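You operate a simulated robot arm through the tools that you are given. There is no shell and no other tool. Be economical: measure what you need, move in short steps, check, and stop when the job is done.

You run a simulated two-armed robot. Do the job below in one go: nothing can be reset, and whatever is moved stays where it is left.

TASK
Hold the green bin on the machine end of the tool bench steady with one hand and put the yellow capped peg in it with the other.

Only the result counts: the job must be done as asked and must still hold three seconds after the hand-in. Knocking over, shifting, dropping, spilling or breaking anything else fails it.

THE ROBOT
Two 7-joint arms with two-finger parallel grippers on one trunk, on a base that drives. Base frame: it is fixed to the floor where the robot stands at the start and does not move with it; the origin is under the middle of the robot, x ahead of it, y to its left, z up; the surface under the hand at the start is at about z = 840. Lengths are in mm, angles in rad, forces in N, time in s.
The left shoulder is at the start at [70, 163, 1195], the right one opposite. With the tool pointing down near the work surface each hand reaches from about 380 to 880 mm from the robot's upright axis, wherever it stands, measured 20 degrees to its own side. Payload 3.43 kg a hand.
The tool frame of a hand sits at the grasp point between the pads (the TCP): z along the fingers, y along the line on which they close. The tips reach 34 mm beyond it. Largest opening 128 mm; finger width 24, thickness 12; the body of the gripper, 48 by 130 mm, starts 96 mm behind the TCP.
Orientation is that of the tool frame in the base frame, as a unit quaternion [x, y, z, w]. With the fingers straight down and closing along the base's y, the tool's x points along the base's -x, its y along +y and its z along -z.

THE INTERFACE
- The arms move only by the tool drive_tool. It takes "left_rows", "right_rows" or both (then of equal length, played together; a hand with none holds still); each is a list of rows, each a list of 2 entries, a list of its own where there are three numbers: the shift along the base's x, y, z in mm, then the turn, a rotation vector about the base's x, y, z in rad. In form: [[[x, y, z], [ax, ay, az]], ...]. A call has 1 to 20 rows; each row shifts and turns the commanded pose from where the row before left it. "left_hand" and "right_hand" are, for a hand that has rows, the opening, from 0 (shut) to 1 (fully open), set as the call begins (left out, the last holds). Each row takes 0.2 s and may step no farther than 50 mm and 0.15 rad from the row before; otherwise, or with a gripper value out of range, the whole call is refused. Where a pose cannot be reached the arm comes as near as it can. A force on the tool above 40 N (or 10 N above the force at the start of the call, whichever is more), or a blocked arm, ends the call early, and 0.2 s more pass. Each finger travels about 153 mm/s and halts on what it meets, pressing with about 39 N; the grip force reading is that of the motor and also rises with nothing between the fingers. The clock runs only during rows and for 0.2 s after the last one: add rows that do not move to give the fingers time. The reply holds the time, the measured pose of the TCP, the force on the tool along the base axes, the opening and the grip force, in the units named above and with some noise, with the torque about the TCP (base axes, N m) and any sound that the robot's microphone picked up.
- Cameras (640 x 400 px; columns grow to the right, rows downward): "scene" is now at [136, -28.7, 1447.7]; the picture's right is [-0.49, -0.87, 0.00], its down [-0.41, 0.23, -0.88] and it looks along [0.77, -0.43, -0.47] (base axes); focal length 254 px, centre (320, 200). "left" rides on the left gripper at [76, 11, -160] in its tool frame; the picture's right is [-0.15, 0.99, 0.00], its down [-0.88, -0.13, -0.46] and it looks along [-0.45, -0.07, 0.89] (tool axes); focal length 234 px, centre (320, 200). "right" rides on the right gripper at [76, -11, -160] in its tool frame; the picture's right is [0.15, 0.99, 0.00], its down [-0.88, 0.13, -0.46] and it looks along [-0.45, 0.07, 0.89] (tool axes); focal length 234 px, centre (320, 200). There is no depth. A picture from a camera that has moved, and an enlarged one, comes with that camera's place and axes in the base frame and with its lens. The place of the scene camera against the robot may be out by one fixed shift of up to 25 mm in any direction.
- get_image(camera): a new picture of that camera. The clock stands still meanwhile.
- move_column(by): slides the trunk up (or, below 0, down) by that many mm; the arms and the scene camera ride with it, the base frame stays. It gives what a move gives, with no picture.
- steer(legs): drives the robot by 1 to 6 legs, each [ahead, left, turn to the left] in mm, mm and rad, along the robot's own axes; the way and the turn of a leg run together, so that a leg with both is an arc; at most 1500 mm and 3.142 rad a leg. The arms and the cameras ride along, it lands a little off, and it stops where it bumps. It gives what a move gives.
- aim_head(pan, tilt): turns the head with the scene camera to pan (to the left, within 1.501 rad either way) and tilt (down, from -0.506 to 1.204), counted from straight ahead of the robot. It gives what a move gives.
- enlarge(camera, box): a new picture of the part [left, top, right, bottom] of that camera's present view, enlarged. The clock stands still meanwhile.
- job_done(): hands the job in; it is judged then, once.

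Work in short steps. Places have to be worked out from the pictures, the camera data and where the tool is seen: move nearer, look again, correct. Check each grasp and each placing, and mend what went wrong. You have 120 turns and 100 pictures in all, those below and enlarged ones among them. Open the grippers and draw the arms clear of the work before you hand the job in, unless the task says otherwise; then end with one line.

The tools are called after "Call:" as a command line: name --argument value ..., lists and objects as JSON in quotes. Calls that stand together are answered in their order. drive_tool: Moves the arms, as the interface text tells. Its arguments: {"type":"object","properties":{"left_rows":{"type":"array","items":{"type":"array"}},"left_hand":{"type":"number"},"right_rows":{"type":"array","items":{"type":"array"}},"right_hand":{"type":"number"}},"required":[]} The other tools are called the same way: move_column (by) slides the trunk up or down; steer (legs) drives the base; aim_head (pan, tilt) turns the head that bears the scene camera; get_image (camera) takes a picture; enlarge (camera, box) takes an enlarged picture of a part of a camera's view; job_done () hands the job in.

At the start:

```text
time: 0.0
left_tool_pos: [598.1, 14.7, 1154.8]
left_ee_rot: [0.0, 1.0, 0.0, 0.0]
left_contact_force: [0.6, 0.3, 0.2]
left_ft_torque: [0.03, -0.01, 0.01]
left_grip_width: 127.8
left_finger_force: 0.1
right_tool_pos: [541.3, -477.3, 1219.4]
right_ee_rot: [0.001, 1.0, -0.001, 0.0]
right_contact_force: [0.5, 0.3, 0.6]
right_ft_torque: [-0.01, 0.0, 0.0]
right_grip_width: 128.0
right_finger_force: 0.0
trunk travel left (down, up): [-675.0, 265.0]
robot x, y, heading: [-0.7, 0.4, -0.001]
head pan, tilt: [-0.51, 0.489]
```

scene: 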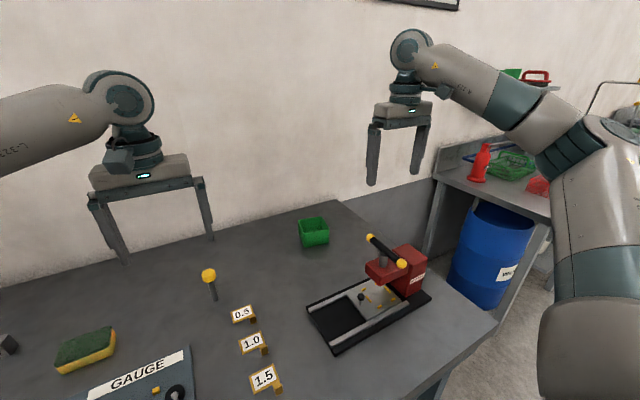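
right: 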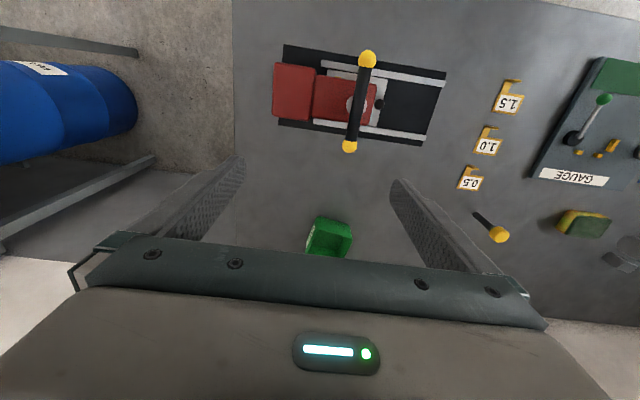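
left: 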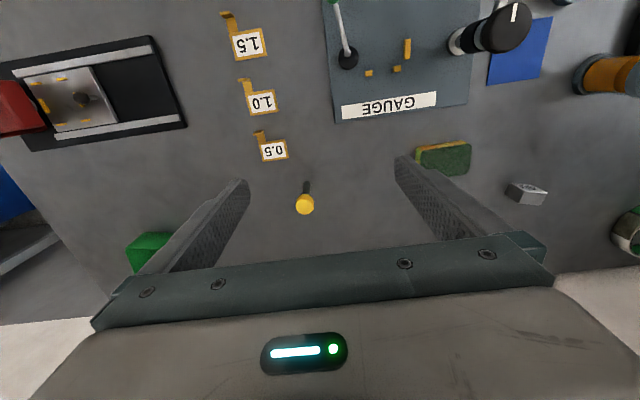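

From the three views I put the peg at about (716, -36), about 95 mm tall, and the bin at about (825, -405), which is just beyond the right hand's reach. I'll slide the robot right so the bin is ahead and the peg falls to the left hand, then look again.

Call:
steer --legs '[[0, -270, 0]]'

Call:
aim_head --pan 0.0 --tilt 0.65

Call:
get_image --camera "scene"

Call:
get_image --camera "right"

Call:
get_image --camera "left"

```text
time: 1.9
left_tool_pos: [597.8, -253.3, 1154.5]
left_ee_rot: [-0.001, 1.0, 0.001, 0.0]
left_contact_force: [0.3, 0.1, 0.2]
left_ft_torque: [-0.03, 0.0, 0.0]
left_grip_width: 127.7
left_finger_force: 0.0
right_tool_pos: [541.6, -746.3, 1220.0]
right_ee_rot: [-0.001, 1.0, 0.0, 0.0]
right_contact_force: [-0.1, -0.4, 0.3]
right_ft_torque: [0.0, -0.01, -0.02]
right_grip_width: 128.1
right_finger_force: 0.1
trunk travel left (down, up): [-675.0, 265.0]
robot x, y, heading: [1.8, -267.6, -0.002]
head pan, tilt: [-0.51, 0.489]
```

```text
time: 2.9
left_tool_pos: [597.5, -253.3, 1156.0]
left_ee_rot: [-0.001, 1.0, 0.0, 0.0]
left_contact_force: [0.4, -0.1, -0.7]
left_ft_torque: [-0.01, 0.03, -0.01]
left_grip_width: 128.0
left_finger_force: 0.0
right_tool_pos: [540.8, -746.5, 1218.6]
right_ee_rot: [-0.001, 1.0, 0.001, 0.0]
right_contact_force: [0.7, -0.4, 0.2]
right_ft_torque: [-0.01, 0.0, 0.01]
right_grip_width: 128.2
right_finger_force: 0.1
trunk travel left (down, up): [-675.0, 265.0]
robot x, y, heading: [-1.3, -269.8, -0.0]
head pan, tilt: [0.0, 0.649]
```

```text
96 pictures are left
camera scene: at [143.2, -253.2, 1433.5], right [0.0, -1.0, 0.0], down [-0.6, 0.0, -0.8], along [0.8, 0.0, -0.6], focal length 254 px, centre (320, 200)
```

scene: 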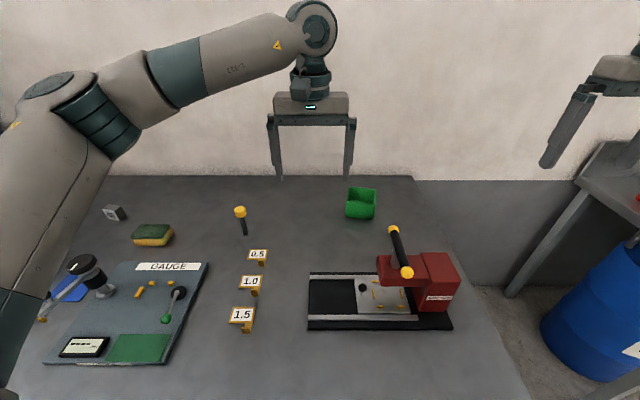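

```text
95 pictures are left
camera right: at [466.1, -759.1, 1380.1], right [-0.15, 0.99, 0.0], down [0.88, 0.13, 0.46], along [0.45, 0.07, -0.89], focal length 234 px, centre (320, 200)
```

right: 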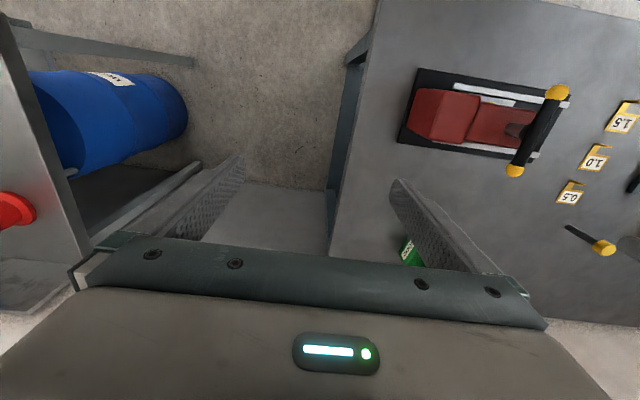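

```text
94 pictures are left
camera left: at [520.9, -242.4, 1314.6], right [0.14, 0.99, 0.0], down [0.88, -0.13, 0.46], along [0.45, -0.07, -0.89], focal length 234 px, centre (320, 200)
```

left: 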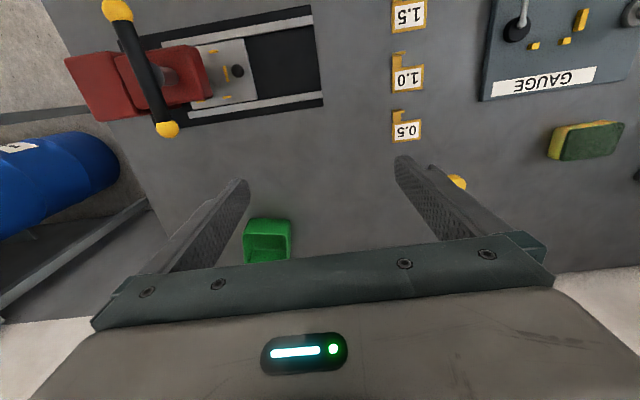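

The bin sits near (833, -413). I'll enlarge the bin and the peg to get their shapes.

Call:
enlarge --camera "scene" --box '[310, 160, 430, 235]'

Call:
enlarge --camera "left" --box '[220, 200, 320, 270]'

Call:
enlarge --camera "scene" --box '[190, 180, 310, 255]'

```text
5.33 times, centred on (370, 198) of scene
camera zoom: at [143.2, -253.2, 1433.5], right [0.0, -1.0, 0.0], down [-0.6, 0.0, -0.8], along [0.8, 0.0, -0.6], focal length 1357 px, centre (53, 213)
```

zoom: 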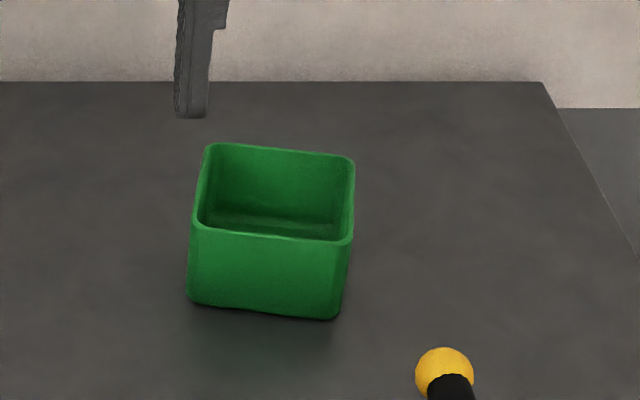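

```text
5.71 times, centred on (270, 235) of left
camera zoom: at [520.9, -242.4, 1314.6], right [0.14, 0.99, 0.0], down [0.88, -0.13, 0.46], along [0.45, -0.07, -0.89], focal length 1338 px, centre (606, 0)
```

zoom: 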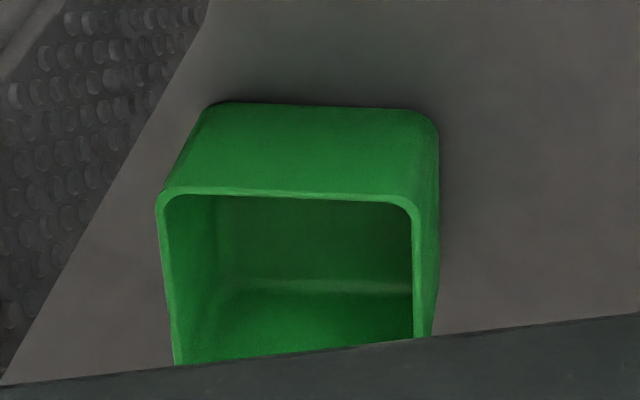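

```text
5.33 times, centred on (250, 218) of scene
camera zoom: at [143.2, -253.2, 1433.5], right [0.0, -1.0, 0.0], down [-0.6, 0.0, -0.8], along [0.8, 0.0, -0.6], focal length 1357 px, centre (693, 107)
```

zoom: 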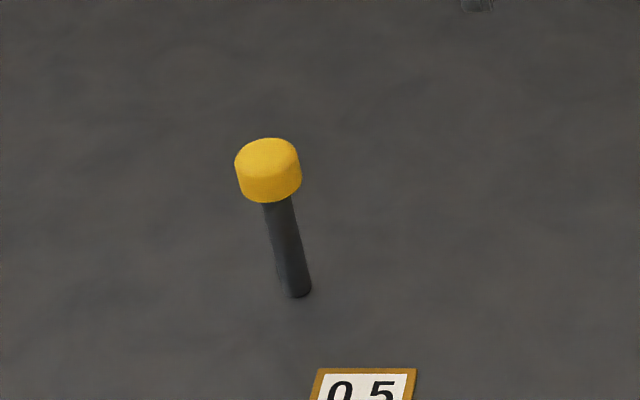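

Bin: about 98 mm square and 64 mm tall, rim at z≈904, centre about (842, -410), yawed about -0.14 rad. Peg: about 105 mm tall with a 38 mm cap. I'll move a little closer so the right hand can straddle the bin from its right side at a slant.

Call:
steer --legs '[[110, 0, 0]]'

Call:
get_image --camera "left"

Call:
get_image --camera "scene"

```text
time: 3.8
left_tool_pos: [633.0, -254.9, 1152.3]
left_ee_rot: [0.0, 1.0, 0.0, -0.002]
left_contact_force: [1.2, 0.2, -0.6]
left_ft_torque: [-0.02, 0.14, -0.01]
left_grip_width: 128.0
left_finger_force: 0.1
right_tool_pos: [577.7, -747.8, 1217.2]
right_ee_rot: [0.0, 1.0, -0.001, -0.002]
right_contact_force: [0.5, -1.0, -0.5]
right_ft_torque: [0.0, 0.12, 0.02]
right_grip_width: 128.1
right_finger_force: 0.1
trunk travel left (down, up): [-675.0, 265.0]
robot x, y, heading: [29.5, -274.5, 0.0]
head pan, tilt: [0.0, 0.649]
stopped in leg 1: the robot was blocked; the commanded pose is now the measured one
```

```text
90 pictures are left
camera left: at [557.1, -243.3, 1312.3], right [0.15, 0.99, 0.0], down [0.88, -0.13, 0.45], along [0.45, -0.07, -0.89], focal length 234 px, centre (320, 200)
```

left: 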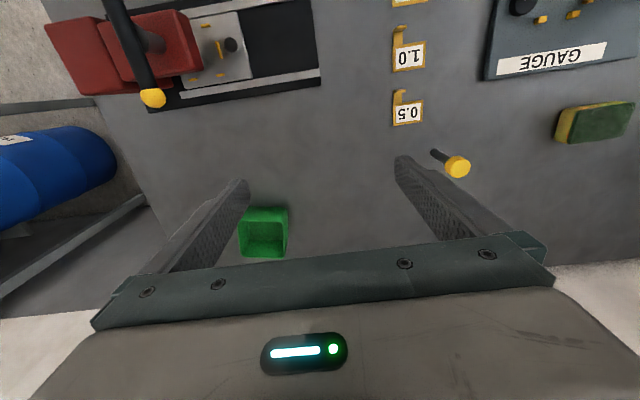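

```text
89 pictures are left
camera scene: at [180.1, -253.7, 1432.6], right [0.0, -1.0, 0.0], down [-0.61, 0.0, -0.79], along [0.79, 0.0, -0.61], focal length 254 px, centre (320, 200)
```

scene: 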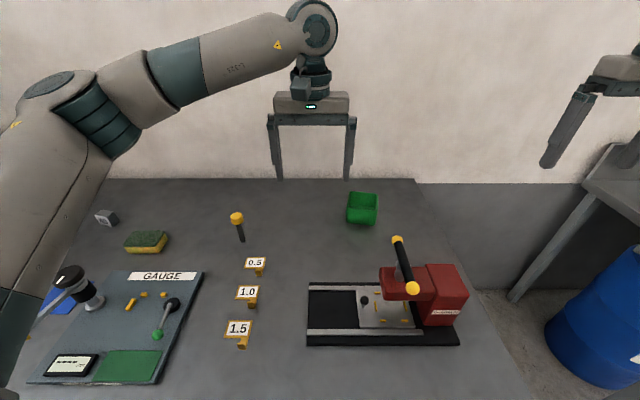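

The base bumped the bench after 30 mm, so closer isn't possible. I'll bring the right hand inward and then slide further right, so both arms reach straight ahead. First, a close look at the bin.

Call:
drive_tool --right_rows '[[[20, 40, 0], [0, 0, 0]], [[20, 40, 0], [0, 0, 0]], [[20, 40, 0], [0, 0, 0]], [[20, 40, 0], [0, 0, 0]]]'

Call:
steer --legs '[[-8, -130, 0]]'

Call:
enlarge --camera "left" --box '[290, 120, 450, 270]'

Call:
get_image --camera "right"

Call:
get_image --camera "left"

```text
time: 4.8
left_tool_pos: [629.6, -252.8, 1155.0]
left_ee_rot: [0.0, 1.0, -0.001, 0.0]
left_contact_force: [0.7, -0.6, 0.7]
left_ft_torque: [-0.04, 0.03, -0.01]
left_grip_width: 127.7
left_finger_force: 0.0
right_tool_pos: [654.4, -586.6, 1220.1]
right_ee_rot: [0.0, 1.0, 0.0, 0.0]
right_contact_force: [-0.4, -0.5, -0.4]
right_ft_torque: [-0.02, 0.05, 0.02]
right_grip_width: 128.1
right_finger_force: 0.1
trunk travel left (down, up): [-675.0, 265.0]
robot x, y, heading: [31.6, -272.4, -0.0]
head pan, tilt: [0.0, 0.649]
```

```text
time: 6.1
left_tool_pos: [619.8, -380.9, 1156.1]
left_ee_rot: [-0.002, 1.0, -0.001, 0.0]
left_contact_force: [-0.9, -0.4, 0.5]
left_ft_torque: [-0.02, 0.0, -0.03]
left_grip_width: 128.0
left_finger_force: 0.2
right_tool_pos: [647.1, -713.6, 1219.2]
right_ee_rot: [-0.002, 1.0, 0.0, 0.0]
right_contact_force: [0.0, 0.0, -0.1]
right_ft_torque: [-0.03, 0.01, 0.04]
right_grip_width: 128.0
right_finger_force: 0.0
trunk travel left (down, up): [-675.0, 265.0]
robot x, y, heading: [23.8, -397.1, 0.006]
head pan, tilt: [0.0, 0.649]
```

```text
2.67 times, centred on (370, 195) of left
camera zoom: at [543.1, -369.5, 1315.3], right [0.14, 0.99, 0.0], down [0.88, -0.13, 0.46], along [0.45, -0.07, -0.89], focal length 624 px, centre (187, 213)
```

zoom: 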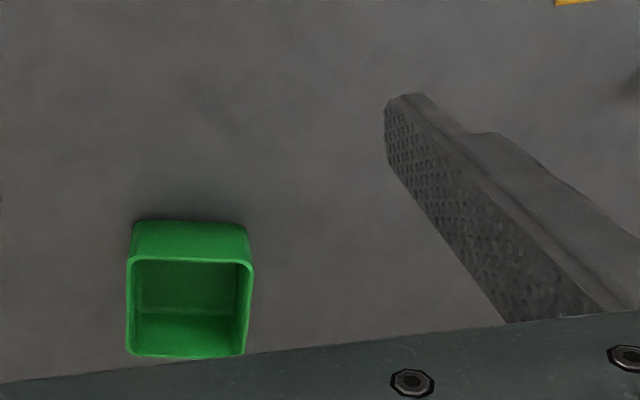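

```text
87 pictures are left
camera right: at [570.7, -727.0, 1380.0], right [-0.15, 0.99, 0.0], down [0.88, 0.13, 0.46], along [0.45, 0.07, -0.89], focal length 234 px, centre (320, 200)
```

right: 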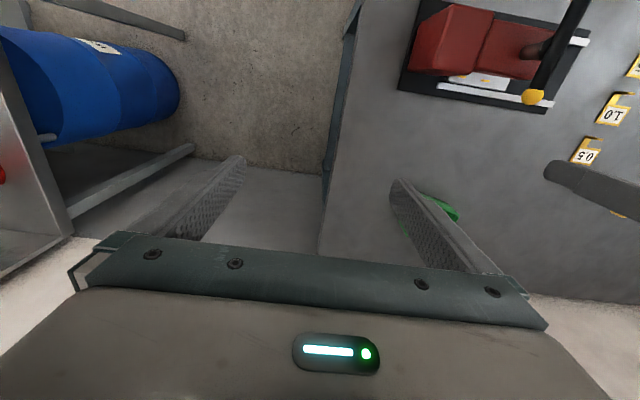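

```text
86 pictures are left
camera left: at [543.1, -369.5, 1315.3], right [0.14, 0.99, 0.0], down [0.88, -0.13, 0.46], along [0.45, -0.07, -0.89], focal length 234 px, centre (320, 200)
```

left: 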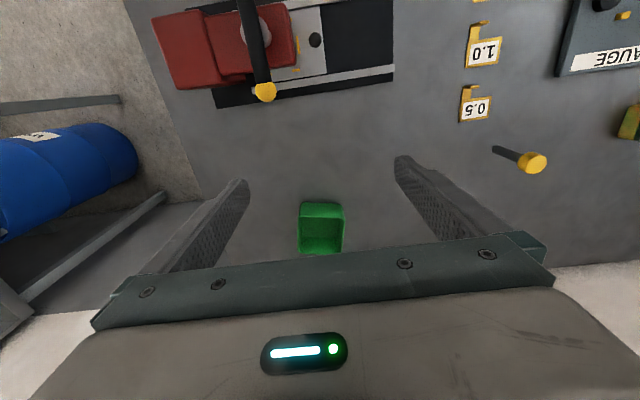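

Bin centre is now about (839, -414) with yaw about -0.17, and the peg is at about (718, -31). Next I yaw and tilt the right hand up high, so its fingers will straddle the near and far walls from the right side.

Call:
drive_tool --right_rows '[[[9, 8, 0], [0, 0, -0.1454]], [[9, 8, 0], [0, 0, -0.1454]], [[9, 8, 0], [0, 0, -0.1454]], [[9, 8, 0], [0, 0, -0.1454]], [[9, 8, 0], [0, 0, -0.1454]], [[9, 8, 0], [0, 0, -0.1454]], [[9, 8, 0], [0, 0, -0.1454]], [[9, 8, 0], [0, 0, -0.1454]], [[9, 8, 0], [0, 0, -0.1454]], [[9, 8, 0], [0, 0, -0.1454]], [[9, 8, 0], [0, 0, -0.1454]], [[9, 8, 0], [0, 0, -0.1454]]]' --right_hand 1

Call:
drive_tool --right_rows '[[[8, 0, -15], [0.129, -0.0228, 0]], [[8, 0, -15], [0.129, -0.0228, 0]], [[8, 0, -15], [0.129, -0.0228, 0]], [[8, 0, -15], [0.129, -0.0228, 0]], [[8, 0, -15], [0.129, -0.0228, 0]], [[8, 0, -15], [0.129, -0.0228, 0]]]'

Call:
get_image --camera "right"

Call:
get_image --camera "scene"

```text
time: 8.7
left_tool_pos: [620.3, -381.6, 1156.7]
left_ee_rot: [-0.001, 1.0, -0.001, 0.0]
left_contact_force: [0.3, 0.2, 0.2]
left_ft_torque: [-0.03, -0.05, -0.01]
left_grip_width: 127.9
left_finger_force: 0.1
right_tool_pos: [754.5, -618.3, 1220.9]
right_ee_rot: [0.766, 0.643, -0.001, 0.001]
right_contact_force: [0.2, 0.3, 0.1]
right_ft_torque: [-0.01, 0.01, -0.01]
right_grip_width: 128.0
right_finger_force: 0.0
trunk travel left (down, up): [-675.0, 265.0]
robot x, y, heading: [23.1, -397.8, 0.007]
head pan, tilt: [0.0, 0.649]
```

```text
time: 10.1
left_tool_pos: [621.0, -382.6, 1156.5]
left_ee_rot: [-0.002, 1.0, 0.0, 0.0]
left_contact_force: [-0.3, -0.6, -0.2]
left_ft_torque: [0.02, 0.04, -0.01]
left_grip_width: 128.3
left_finger_force: 0.0
right_tool_pos: [802.4, -618.6, 1129.7]
right_ee_rot: [0.706, 0.595, 0.294, -0.246]
right_contact_force: [-0.1, -0.3, -0.1]
right_ft_torque: [0.02, -0.04, -0.02]
right_grip_width: 128.0
right_finger_force: 0.0
trunk travel left (down, up): [-675.0, 265.0]
robot x, y, heading: [18.5, -396.2, -0.003]
head pan, tilt: [0.0, 0.649]
```

```text
85 pictures are left
camera right: at [781.7, -678.0, 1296.0], right [0.99, -0.07, 0.11], down [-0.03, -0.95, -0.3], along [0.12, 0.3, -0.95], focal length 234 px, centre (320, 200)
```

right: 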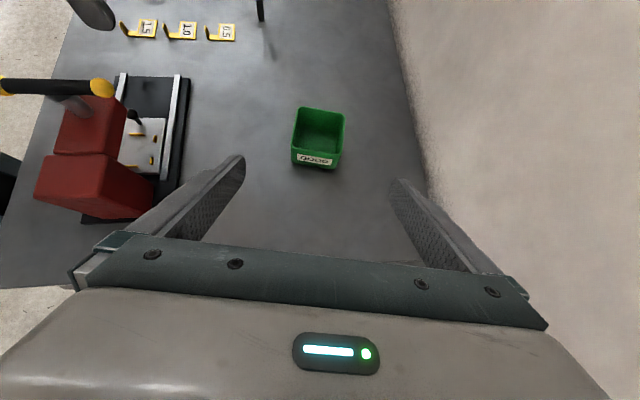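

```text
84 pictures are left
camera scene: at [166.5, -383.2, 1433.4], right [0.0, -1.0, 0.0], down [-0.61, 0.0, -0.8], along [0.8, 0.0, -0.61], focal length 254 px, centre (320, 200)
```

scene: 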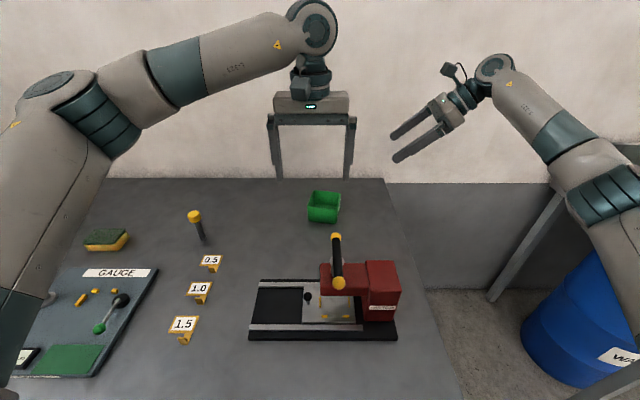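

The right hand is at the planned slant and the bin is well in its view. I'll drop to a standoff along the approach line and measure the bin again.

Call:
drive_tool --right_rows '[[[3, 15, -30], [0, 0, 0]], [[3, 15, -30], [0, 0, 0]], [[4, 14, -30], [0, 0, 0]], [[4, 14, -30], [0, 0, 0]], [[0, 0, 0], [0, 0, 0]]]'

Call:
enlarge --camera "right" --box '[200, 60, 440, 210]'

```text
time: 11.3
left_tool_pos: [620.2, -381.9, 1156.3]
left_ee_rot: [-0.002, 1.0, 0.001, 0.002]
left_contact_force: [0.5, 1.1, 1.0]
left_ft_torque: [0.0, -0.03, 0.01]
left_grip_width: 127.9
left_finger_force: 0.1
right_tool_pos: [816.0, -561.7, 1010.7]
right_ee_rot: [0.707, 0.595, 0.293, -0.245]
right_contact_force: [0.3, 0.2, -0.1]
right_ft_torque: [0.01, 0.0, -0.01]
right_grip_width: 127.9
right_finger_force: 0.0
trunk travel left (down, up): [-675.0, 265.0]
robot x, y, heading: [21.0, -396.7, -0.004]
head pan, tilt: [0.0, 0.649]
```

```text
2.67 times, centred on (320, 135) of right
camera zoom: at [793.5, -619.3, 1177.4], right [0.99, -0.07, 0.11], down [-0.03, -0.95, -0.3], along [0.12, 0.29, -0.95], focal length 624 px, centre (320, 373)
```

zoom: 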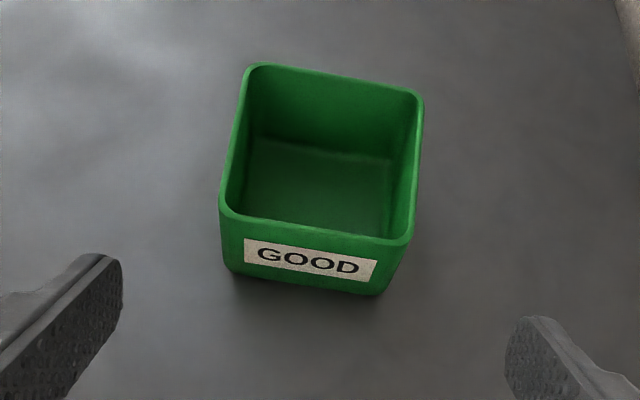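

The second viewpoint agrees: centre (839, -414), yaw about -0.18. I'll slide the open fingers down around the near and far walls and check before closing.

Call:
drive_tool --right_rows '[[[3, 19.6, -20.8], [0, 0, 0]], [[3, 19.6, -20.8], [0, 0, 0]], [[3, 19.6, -20.8], [0, 0, 0]], [[3, 19.6, -20.8], [0, 0, 0]], [[3, 19.6, -20.8], [0, 0, 0]], [[3, 19.6, -20.8], [0, 0, 0]], [[0, 0, 0], [0, 0, 0]]]'

Call:
get_image --camera "right"

Call:
enlarge --camera "scene" --box '[260, 140, 420, 240]'

```text
time: 12.9
left_tool_pos: [618.7, -381.4, 1157.0]
left_ee_rot: [-0.002, 1.0, 0.001, 0.0]
left_contact_force: [0.9, -1.4, 0.3]
left_ft_torque: [0.03, -0.01, -0.03]
left_grip_width: 128.1
left_finger_force: 0.1
right_tool_pos: [832.2, -443.9, 886.0]
right_ee_rot: [0.707, 0.594, 0.294, -0.245]
right_contact_force: [0.2, 0.3, 0.0]
right_ft_torque: [-0.01, -0.01, -0.02]
right_grip_width: 128.0
right_finger_force: 0.0
trunk travel left (down, up): [-675.0, 265.0]
robot x, y, heading: [23.1, -398.4, 0.002]
head pan, tilt: [0.0, 0.649]
```

```text
82 pictures are left
camera right: at [810.6, -501.8, 1052.9], right [0.99, -0.07, 0.11], down [-0.03, -0.95, -0.3], along [0.12, 0.29, -0.95], focal length 234 px, centre (320, 200)
```

right: 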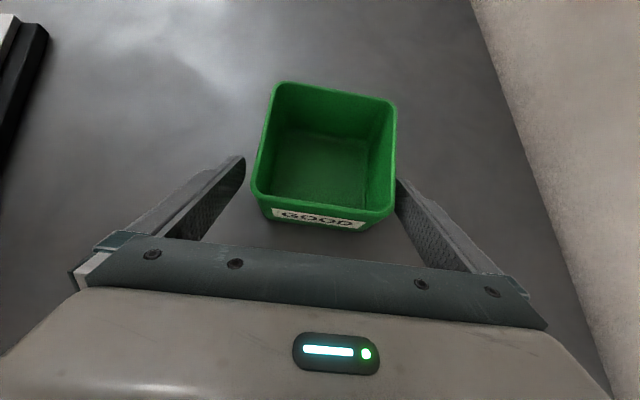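

```text
4.00 times, centred on (340, 190) of scene
camera zoom: at [165.3, -382.4, 1433.5], right [0.0, -1.0, 0.0], down [-0.6, 0.0, -0.8], along [0.8, 0.0, -0.6], focal length 1018 px, centre (240, 240)
```

zoom: 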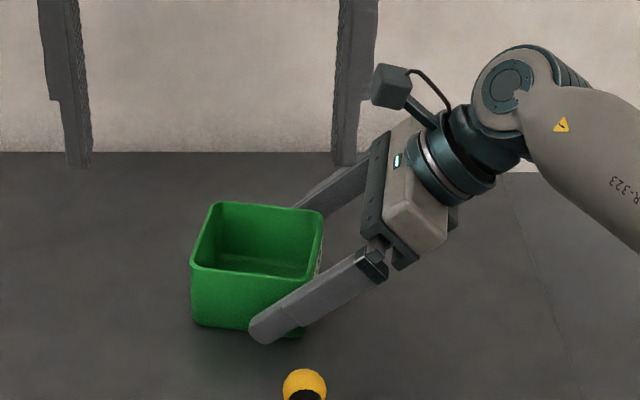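

The fingers straddle the bin, with the far finger slightly nearer its wall. I'll shift about 5 mm along the closing axis and close.

Call:
drive_tool --right_rows '[[[5, -1, 0], [0, 0, 0]], [[0, 0, 0], [0, 0, 0]]]'

Call:
drive_tool --right_rows '[[[0, 0, 0], [0, 0, 0]], [[0, 0, 0], [0, 0, 0]], [[0, 0, 0], [0, 0, 0]]]' --right_hand 0.72

Call:
get_image --camera "right"

```text
time: 13.5
left_tool_pos: [619.1, -381.3, 1156.1]
left_ee_rot: [-0.002, 1.0, 0.0, 0.001]
left_contact_force: [0.3, -0.3, 1.0]
left_ft_torque: [0.05, -0.01, -0.01]
left_grip_width: 128.0
left_finger_force: 0.1
right_tool_pos: [837.2, -444.6, 887.2]
right_ee_rot: [0.707, 0.595, 0.294, -0.244]
right_contact_force: [0.8, -0.7, -0.3]
right_ft_torque: [-0.03, 0.0, 0.04]
right_grip_width: 128.1
right_finger_force: 0.2
trunk travel left (down, up): [-675.0, 265.0]
robot x, y, heading: [23.6, -399.6, -0.001]
head pan, tilt: [0.0, 0.649]
```

```text
time: 14.3
left_tool_pos: [619.2, -381.6, 1157.1]
left_ee_rot: [-0.002, 1.0, 0.0, 0.001]
left_contact_force: [0.8, 0.1, -0.7]
left_ft_torque: [-0.02, -0.03, 0.01]
left_grip_width: 128.1
left_finger_force: 0.0
right_tool_pos: [838.9, -445.1, 885.9]
right_ee_rot: [0.707, 0.595, 0.294, -0.245]
right_contact_force: [1.0, -0.5, 1.5]
right_ft_torque: [0.14, 0.02, -0.06]
right_grip_width: 99.6
right_finger_force: 39.2
trunk travel left (down, up): [-675.0, 265.0]
robot x, y, heading: [27.1, -398.0, 0.005]
head pan, tilt: [0.0, 0.649]
```

```text
80 pictures are left
camera right: at [816.9, -502.3, 1052.7], right [0.99, -0.07, 0.11], down [-0.03, -0.95, -0.3], along [0.12, 0.29, -0.95], focal length 234 px, centre (320, 200)
```

right: 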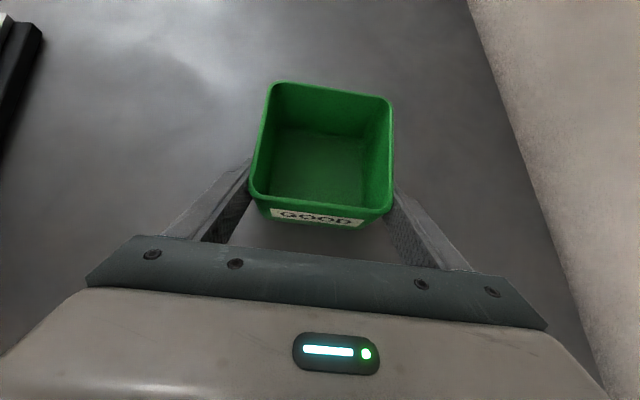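

The bin is gripped firmly (99.6 mm, 39 N) and has barely moved. Next the left hand goes over the peg, turned -0.96 rad so the peg can later go in along the bin's diagonal.

Call:
drive_tool --left_rows '[[[12, 43.5, -8], [0, 0, -0.12]], [[12, 43.5, -8], [0, 0, -0.12]], [[12, 43.5, -8], [0, 0, -0.12]], [[12, 43.5, -8], [0, 0, -0.12]], [[12, 43.5, -8], [0, 0, -0.12]], [[12, 43.5, -8], [0, 0, -0.12]], [[12, 43.5, -8], [0, 0, -0.12]], [[12, 43.5, -8], [0, 0, -0.12]], [[0, 0, 0], [0, 0, 0]]]' --left_hand 0.7

Call:
get_image --camera "left"

Call:
enlarge --camera "scene" --box '[120, 120, 440, 320]'

```text
time: 16.3
left_tool_pos: [659.7, -122.9, 1085.3]
left_ee_rot: [0.365, 0.931, 0.0, 0.001]
left_contact_force: [0.0, -0.2, -0.2]
left_ft_torque: [-0.01, -0.02, -0.01]
left_grip_width: 89.6
left_finger_force: 0.0
left hand out of reach, approached as far as the arm can: row 6, 7, 8
right_tool_pos: [838.7, -443.5, 886.5]
right_ee_rot: [0.706, 0.596, 0.294, -0.245]
right_contact_force: [-0.3, 0.2, 1.6]
right_ft_torque: [0.2, 0.13, 0.02]
right_grip_width: 99.5
right_finger_force: 38.8
trunk travel left (down, up): [-675.0, 265.0]
robot x, y, heading: [22.6, -401.0, 0.0]
head pan, tilt: [0.0, 0.649]
```

```text
79 pictures are left
camera left: at [611.4, -63.5, 1244.6], right [0.78, 0.63, 0.0], down [0.56, -0.69, 0.46], along [0.29, -0.36, -0.89], focal length 234 px, centre (320, 200)
```

left: 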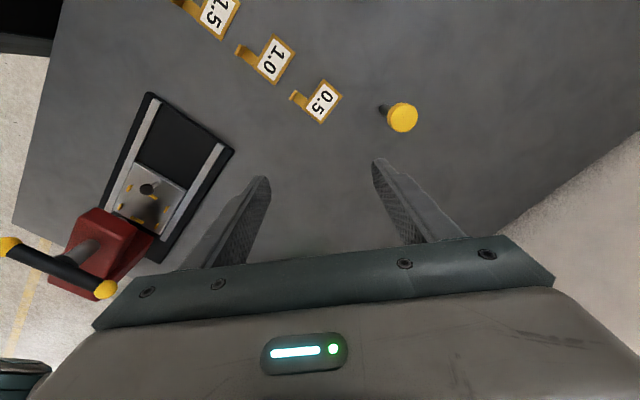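

```text
2.00 times, centred on (280, 220) of scene
camera zoom: at [165.4, -381.6, 1433.4], right [0.0, -1.0, 0.0], down [-0.6, 0.0, -0.8], along [0.8, 0.0, -0.6], focal length 509 px, centre (400, 160)
```

zoom: 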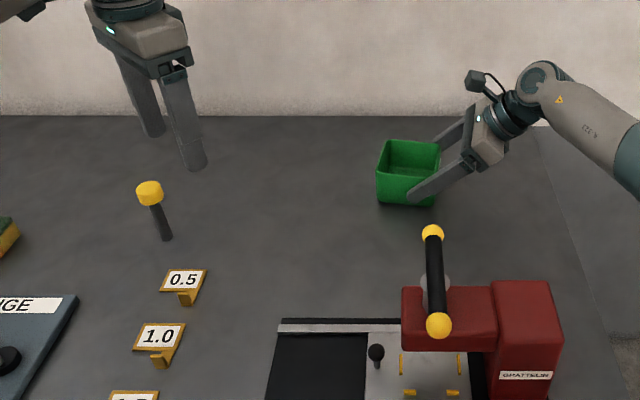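

The left arm ran out of reach or joint range at that yaw. The bin lies further clockwise, so the full yaw can wait until there. I'll back the yaw off and continue towards the peg.

Call:
drive_tool --left_rows '[[[0, 0, 0], [0, 0, 0.14]], [[0, 0, 0], [0, 0, 0.14]], [[0, 0, 0], [0, 0, 0.14]], [[0, 0, 0], [0, 0, 0]]]'

```text
time: 17.3
left_tool_pos: [660.7, -125.1, 1085.2]
left_ee_rot: [0.163, 0.987, 0.0, 0.001]
left_contact_force: [0.2, 0.5, 0.5]
left_ft_torque: [0.0, 0.0, -0.02]
left_grip_width: 89.9
left_finger_force: 0.1
right_tool_pos: [837.7, -443.8, 887.1]
right_ee_rot: [0.706, 0.595, 0.294, -0.245]
right_contact_force: [0.4, 0.2, 1.5]
right_ft_torque: [0.17, 0.12, -0.02]
right_grip_width: 99.7
right_finger_force: 39.0
trunk travel left (down, up): [-675.0, 265.0]
robot x, y, heading: [26.5, -394.7, 0.001]
head pan, tilt: [0.0, 0.649]
```

The commanded pose follows the real one and the yaw is now -0.33. I continue to above the peg.

Call:
drive_tool --left_rows '[[[14, 23, -8], [0, 0, 0]], [[14, 23, -8], [0, 0, 0]], [[14, 23, -8], [0, 0, 0]], [[14, 23, -8], [0, 0, 0]], [[0, 0, 0], [0, 0, 0]]]'

Call:
get_image --camera "left"

```text
time: 18.5
left_tool_pos: [716.9, -35.4, 1053.7]
left_ee_rot: [0.163, 0.987, 0.0, 0.0]
left_contact_force: [-0.5, -0.2, 1.2]
left_ft_torque: [-0.01, 0.0, 0.01]
left_grip_width: 89.7
left_finger_force: 0.0
right_tool_pos: [838.4, -445.4, 886.1]
right_ee_rot: [0.706, 0.595, 0.294, -0.245]
right_contact_force: [0.2, 0.4, 1.6]
right_ft_torque: [0.14, 0.15, -0.01]
right_grip_width: 99.5
right_finger_force: 38.9
trunk travel left (down, up): [-675.0, 265.0]
robot x, y, heading: [19.5, -401.5, 0.008]
head pan, tilt: [0.0, 0.649]
```

```text
77 pictures are left
camera left: at [647.6, -0.4, 1212.6], right [0.46, 0.89, 0.0], down [0.79, -0.41, 0.46], along [0.41, -0.21, -0.89], focal length 234 px, centre (320, 200)
```

left: 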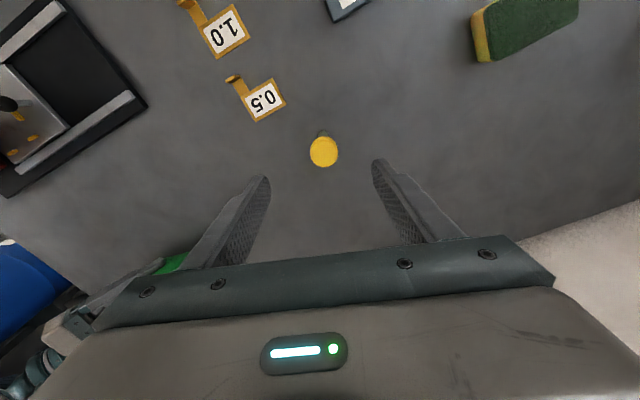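

Peg axis resolves to (715, -31) with the cap top at z≈946. The fingers have about 25 mm clearance per side, so I go down to the cap centre at z≈933.

Call:
drive_tool --left_rows '[[[-2, 4, -20], [0, 0, 0]], [[0, 0, -20], [0, 0, 0]], [[0, 0, -20], [0, 0, 0]], [[0, 0, -20], [0, 0, 0]], [[0, 0, -20], [0, 0, 0]], [[0, 0, -20], [0, 0, 0]], [[0, 0, 0], [0, 0, 0]]]'

Call:
get_image --camera "left"

Call:
enlarge --camera "scene" --box '[130, 160, 290, 260]'

```text
time: 20.1
left_tool_pos: [714.8, -31.5, 932.8]
left_ee_rot: [0.163, 0.987, 0.0, 0.001]
left_contact_force: [-0.4, 0.3, 0.0]
left_ft_torque: [0.01, 0.0, 0.0]
left_grip_width: 89.6
left_finger_force: 0.0
right_tool_pos: [838.4, -444.3, 886.5]
right_ee_rot: [0.707, 0.595, 0.294, -0.245]
right_contact_force: [1.0, 0.6, 1.6]
right_ft_torque: [0.11, 0.09, 0.04]
right_grip_width: 99.6
right_finger_force: 39.0
trunk travel left (down, up): [-675.0, 265.0]
robot x, y, heading: [28.6, -401.9, 0.002]
head pan, tilt: [0.0, 0.649]
```

```text
76 pictures are left
camera left: at [645.3, 4.3, 1091.7], right [0.46, 0.89, 0.0], down [0.79, -0.41, 0.46], along [0.41, -0.21, -0.89], focal length 234 px, centre (320, 200)
```

left: 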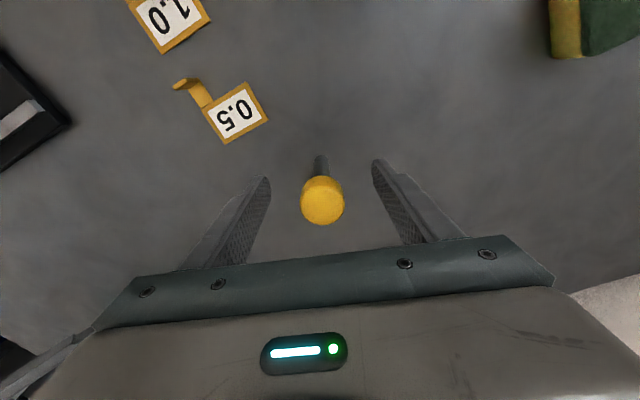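

```text
4.00 times, centred on (210, 210) of scene
camera zoom: at [165.5, -381.8, 1433.4], right [0.0, -1.0, 0.0], down [-0.6, 0.0, -0.8], along [0.8, 0.0, -0.6], focal length 1018 px, centre (760, 160)
```

zoom: 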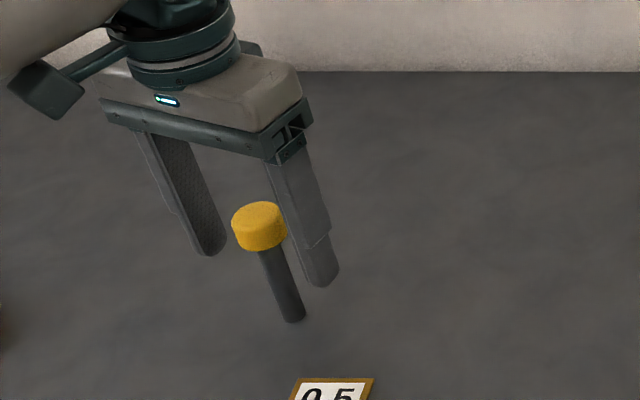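

The cap sits between the pads with only a few mm of offset, so I close on it.

Call:
drive_tool --left_rows '[[[-2, 1.5, 0], [0, 0, 0]], [[0, 0, 0], [0, 0, 0]]]'

Call:
drive_tool --left_rows '[[[0, 0, 0], [0, 0, 0]], [[0, 0, 0], [0, 0, 0]], [[0, 0, 0], [0, 0, 0]]]' --left_hand 0.15

Call:
get_image --camera "left"

```text
time: 20.7
left_tool_pos: [712.5, -30.3, 932.9]
left_ee_rot: [0.162, 0.987, 0.0, -0.001]
left_contact_force: [0.0, 0.0, -0.1]
left_ft_torque: [0.02, 0.0, -0.04]
left_grip_width: 89.6
left_finger_force: 0.1
right_tool_pos: [838.9, -444.5, 886.6]
right_ee_rot: [0.707, 0.595, 0.294, -0.245]
right_contact_force: [-0.6, -1.0, 1.3]
right_ft_torque: [0.13, 0.12, -0.01]
right_grip_width: 99.8
right_finger_force: 38.3
trunk travel left (down, up): [-675.0, 265.0]
robot x, y, heading: [23.0, -398.5, 0.004]
head pan, tilt: [0.0, 0.649]
```

```text
time: 21.5
left_tool_pos: [713.2, -28.6, 932.3]
left_ee_rot: [0.163, 0.987, 0.0, 0.0]
left_contact_force: [-0.1, -0.6, -0.5]
left_ft_torque: [0.01, 0.05, 0.01]
left_grip_width: 32.2
left_finger_force: 39.3
right_tool_pos: [838.5, -443.8, 886.5]
right_ee_rot: [0.707, 0.595, 0.294, -0.245]
right_contact_force: [-0.1, -0.9, 1.5]
right_ft_torque: [0.11, 0.1, 0.01]
right_grip_width: 99.8
right_finger_force: 38.5
trunk travel left (down, up): [-675.0, 265.0]
robot x, y, heading: [19.6, -395.9, 0.002]
head pan, tilt: [0.0, 0.649]
```

```text
74 pictures are left
camera left: at [643.8, 5.8, 1091.9], right [0.46, 0.89, 0.0], down [0.79, -0.41, 0.46], along [0.41, -0.21, -0.89], focal length 234 px, centre (320, 200)
```

left: 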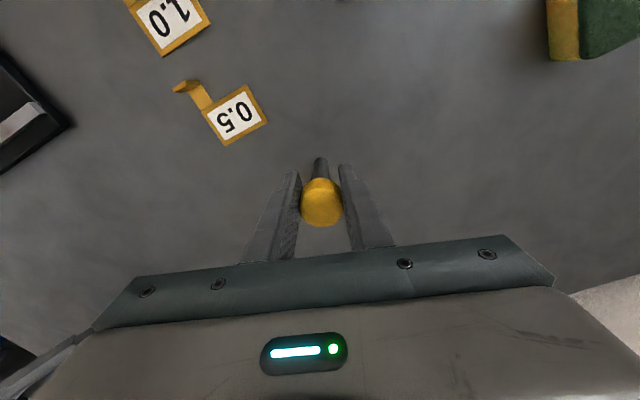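

The cap is held at 32 mm. I lift it straight up and check.

Call:
drive_tool --left_rows '[[[0, 0, 15], [0, 0, 0]], [[0, 0, 25], [0, 0, 0]], [[0, 0, 40], [0, 0, 0]], [[0, 0, 40], [0, 0, 0]], [[0, 0, 30], [0, 0, 0]], [[0, 0, 0], [0, 0, 0]]]'

Call:
enlarge --camera "scene" --box '[120, 80, 360, 230]'

Call:
get_image --camera "left"

```text
time: 22.9
left_tool_pos: [712.9, -29.0, 1081.6]
left_ee_rot: [0.162, 0.987, 0.0, 0.001]
left_contact_force: [-0.5, -0.1, 0.3]
left_ft_torque: [-0.02, 0.0, 0.0]
left_grip_width: 32.3
left_finger_force: 38.8
right_tool_pos: [838.1, -444.4, 885.8]
right_ee_rot: [0.706, 0.595, 0.294, -0.245]
right_contact_force: [-0.9, -1.2, 1.4]
right_ft_torque: [0.13, 0.14, 0.08]
right_grip_width: 99.9
right_finger_force: 38.6
trunk travel left (down, up): [-675.0, 265.0]
robot x, y, heading: [19.8, -396.2, 0.004]
head pan, tilt: [0.0, 0.649]
```

```text
2.67 times, centred on (240, 155) of scene
camera zoom: at [165.5, -381.6, 1433.4], right [0.0, -1.0, 0.0], down [-0.6, 0.0, -0.8], along [0.8, 0.0, -0.6], focal length 678 px, centre (533, 320)
```

zoom: 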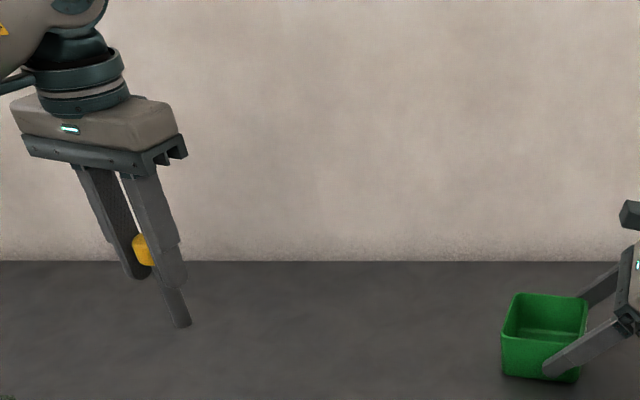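

```text
72 pictures are left
camera left: at [642.6, 5.2, 1240.4], right [0.46, 0.89, 0.0], down [0.79, -0.41, 0.46], along [0.41, -0.21, -0.89], focal length 234 px, centre (320, 200)
```

left: 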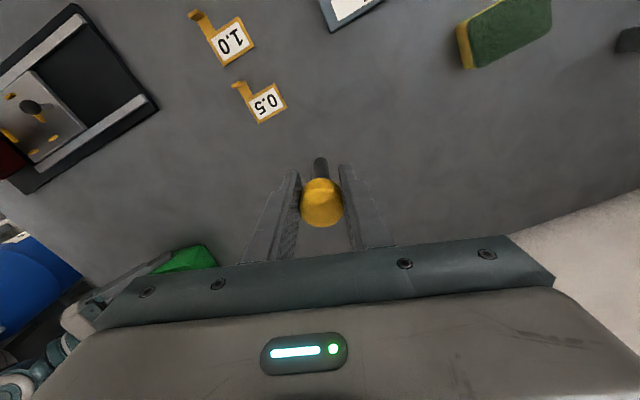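

The peg is secure, with its foot about 92 mm below the TCP. I swing towards the bin while turning the yaw to -0.96, then tilt the tool 0.7 rad so the stem points into the far-right corner.

Call:
drive_tool --left_rows '[[[8, -37, 3], [0, 0, -0.1055]], [[8, -37, 3], [0, 0, -0.1055]], [[8, -37, 3], [0, 0, -0.1055]], [[8, -37, 3], [0, 0, -0.1055]], [[8, -37, 3], [0, 0, -0.1055]], [[8, -37, 3], [0, 0, -0.1055]], [[0, 0, 0], [0, 0, 0]]]'

Call:
drive_tool --left_rows '[[[0, 0, 0], [-0.0819, -0.0574, 0]], [[0, 0, 0], [-0.0819, -0.0574, 0]], [[0, 0, 0], [-0.0819, -0.0574, 0]], [[0, 0, 0], [-0.0819, -0.0574, 0]], [[0, 0, 0], [-0.0819, -0.0574, 0]], [[0, 0, 0], [-0.0819, -0.0574, 0]], [[0, 0, 0], [-0.0819, -0.0574, 0]], [[0, 0, 0], [0, 0, 0]]]'

Call:
get_image --camera "scene"

Call:
get_image --camera "left"

```text
time: 24.5
left_tool_pos: [727.4, -101.6, 1086.9]
left_ee_rot: [0.265, 0.964, -0.001, 0.001]
left_contact_force: [0.9, -0.9, -0.9]
left_ft_torque: [0.04, -0.01, 0.0]
left_grip_width: 32.4
left_finger_force: 38.6
left hand out of reach, approached as far as the arm can: row 3, 4, 5, 6
right_tool_pos: [838.6, -444.5, 885.3]
right_ee_rot: [0.707, 0.595, 0.293, -0.245]
right_contact_force: [1.1, -0.2, 1.9]
right_ft_torque: [0.07, 0.1, -0.01]
right_grip_width: 99.8
right_finger_force: 39.1
trunk travel left (down, up): [-675.0, 265.0]
robot x, y, heading: [23.5, -398.5, 0.004]
head pan, tilt: [0.0, 0.649]
```

```text
time: 26.3
left_tool_pos: [728.0, -103.3, 1088.3]
left_ee_rot: [0.258, 0.94, -0.143, 0.172]
left_contact_force: [0.2, 0.1, -0.3]
left_ft_torque: [-0.04, 0.03, 0.05]
left_grip_width: 19.2
left_finger_force: 0.0
left hand out of reach, approached as far as the arm can: row 6, 7
right_tool_pos: [838.2, -444.0, 885.0]
right_ee_rot: [0.707, 0.595, 0.294, -0.245]
right_contact_force: [-0.5, -0.6, 1.4]
right_ft_torque: [0.03, 0.14, 0.01]
right_grip_width: 99.7
right_finger_force: 39.2
trunk travel left (down, up): [-675.0, 265.0]
robot x, y, heading: [21.4, -396.1, 0.005]
head pan, tilt: [0.0, 0.649]
```

```text
71 pictures are left
camera scene: at [165.5, -381.8, 1433.4], right [0.0, -1.0, 0.0], down [-0.6, 0.0, -0.8], along [0.8, 0.0, -0.6], focal length 254 px, centre (320, 200)
```

scene: 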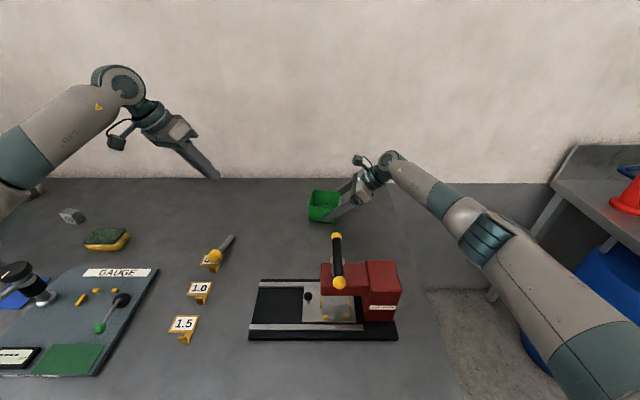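

```text
70 pictures are left
camera left: at [631.4, -3.8, 1198.9], right [0.65, 0.75, -0.12], down [0.53, -0.33, 0.78], along [0.55, -0.57, -0.61], focal length 234 px, centre (320, 200)
```

left: 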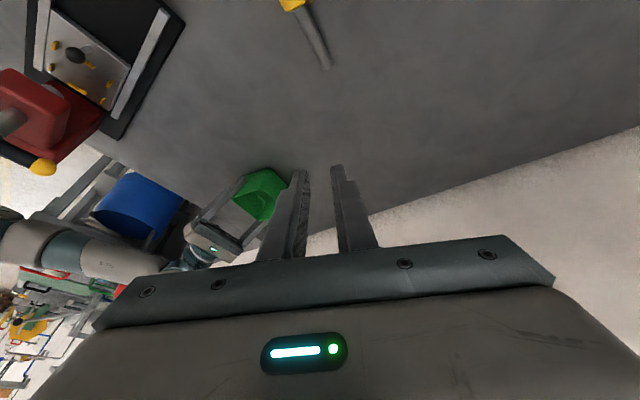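

The peg slipped out during the tilt and lies on the bench near the 0.5 tag. I'll look closely at where it landed and whether the tag moved.

Call:
enlarge --camera "scene" --box '[150, 210, 290, 298]'

Call:
enlarge --camera "left" --box '[220, 0, 400, 112]'

```text
4.55 times, centred on (220, 254) of scene
camera zoom: at [165.5, -381.8, 1433.4], right [0.0, -1.0, 0.0], down [-0.6, 0.0, -0.8], along [0.8, 0.0, -0.6], focal length 1156 px, centre (774, -46)
```

zoom: 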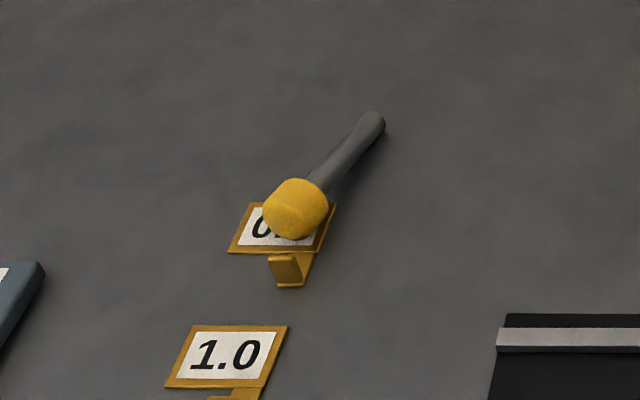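

```text
3.56 times, centred on (310, 56) of left
camera zoom: at [631.4, -3.8, 1198.9], right [0.65, 0.75, -0.12], down [0.53, -0.33, 0.78], along [0.55, -0.57, -0.61], focal length 833 px, centre (356, 712)
```

zoom: 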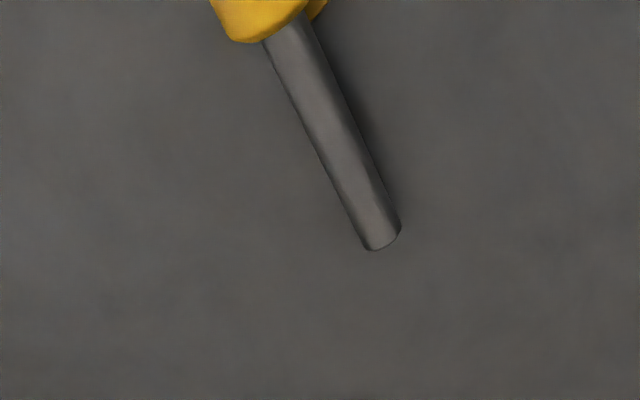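

The 0.5 tag is still at its former picture place, and the peg lies flat with its foot near (720, -120) and cap near (629, -93). The left wrist doesn't like negative yaw. I'll pick the peg by its stem and use the bin's other diagonal (yaw about +0.6). First I bring the hand upright above the peg for a look.

Call:
drive_tool --left_rows '[[[-8, 0, 0], [0.0923, 0.0647, 0]], [[-8, 0, 0], [0.0923, 0.0647, 0]], [[-8, 0, 0], [0.0923, 0.0647, 0]], [[-8, 0, 0], [0.0923, 0.0647, 0]], [[-8, 0, 0], [0, 0, 0.133]], [[-8, 0, 0], [0, 0, 0.134]], [[0, 0, 0], [0, 0, 0]]]' --left_hand 0.5

Call:
get_image --camera "left"

```text
time: 27.9
left_tool_pos: [678.7, -104.0, 1089.0]
left_ee_rot: [0.133, 0.991, 0.0, 0.001]
left_contact_force: [0.2, 0.8, 0.7]
left_ft_torque: [0.01, 0.01, -0.02]
left_grip_width: 64.1
left_finger_force: 0.0
right_tool_pos: [838.4, -444.4, 886.5]
right_ee_rot: [0.707, 0.595, 0.295, -0.245]
right_contact_force: [-0.5, 0.1, 1.6]
right_ft_torque: [0.01, 0.07, -0.02]
right_grip_width: 99.9
right_finger_force: 39.1
trunk travel left (down, up): [-675.0, 265.0]
robot x, y, heading: [24.5, -400.2, -0.005]
head pan, tilt: [0.0, 0.649]
```

```text
67 pictures are left
camera left: at [608.3, -72.5, 1248.1], right [0.4, 0.92, 0.0], down [0.81, -0.36, 0.46], along [0.42, -0.18, -0.89], focal length 234 px, centre (320, 200)
```

left: 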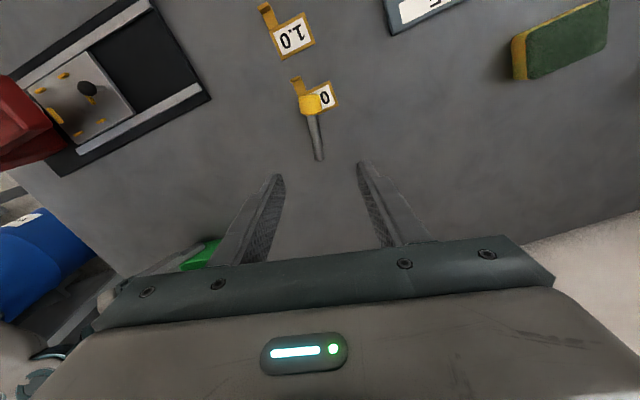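

The hand is upright at yaw -0.27 and the peg lies nearly along the finger plane. I enlarge for accurate coordinates.

Call:
enlarge --camera "left" --box '[260, 60, 380, 180]'

```text
3.33 times, centred on (320, 120) of left
camera zoom: at [608.3, -72.5, 1248.1], right [0.4, 0.92, 0.0], down [0.81, -0.36, 0.46], along [0.42, -0.18, -0.89], focal length 781 px, centre (320, 467)
```

zoom: 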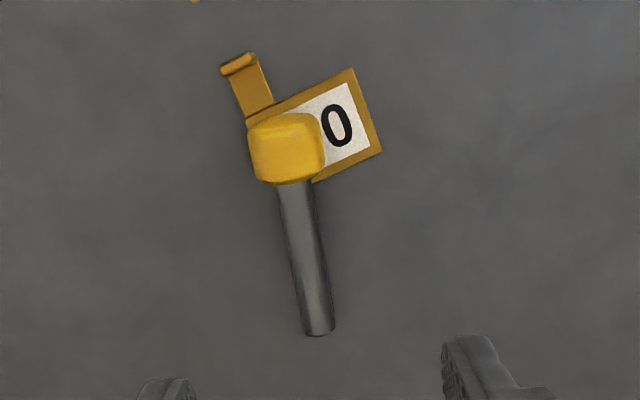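

Foot (722, -120), stem/cap junction (651, -103), and the tag's near edge at x≈655. I'll grip the stem at (677, -109), clear of the tag, and descend to tips about 4 mm above the bench.

Call:
drive_tool --left_rows '[[[-2, -5.5, -27], [0, 0, 0.03]], [[0, 0, -27], [0, 0, 0]], [[0, 0, -27], [0, 0, 0]], [[0, 0, -27], [0, 0, 0]], [[0, 0, -27], [0, 0, 0]], [[0, 0, -27], [0, 0, 0]], [[0, 0, -25], [0, 0, 0]], [[0, 0, 0], [0, 0, 0]]]'

Call:
enlarge --camera "left" --box '[200, 100, 440, 250]'

```text
time: 29.7
left_tool_pos: [678.4, -106.8, 901.9]
left_ee_rot: [0.118, 0.993, 0.001, 0.0]
left_contact_force: [-0.9, 0.8, -0.6]
left_ft_torque: [0.03, 0.0, 0.01]
left_grip_width: 64.1
left_finger_force: 0.0
right_tool_pos: [838.7, -445.4, 885.2]
right_ee_rot: [0.707, 0.595, 0.294, -0.245]
right_contact_force: [0.1, -0.9, 0.7]
right_ft_torque: [-0.05, 0.12, 0.01]
right_grip_width: 99.7
right_finger_force: 38.2
trunk travel left (down, up): [-675.0, 265.0]
robot x, y, heading: [25.3, -399.3, 0.002]
head pan, tilt: [0.0, 0.649]
```

```text
2.67 times, centred on (320, 175) of left
camera zoom: at [606.4, -78.5, 1061.2], right [0.38, 0.93, 0.0], down [0.82, -0.33, 0.46], along [0.42, -0.17, -0.89], focal length 624 px, centre (320, 267)
```

zoom: 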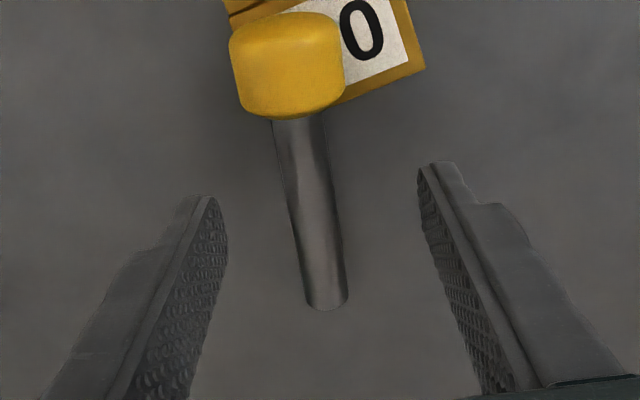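

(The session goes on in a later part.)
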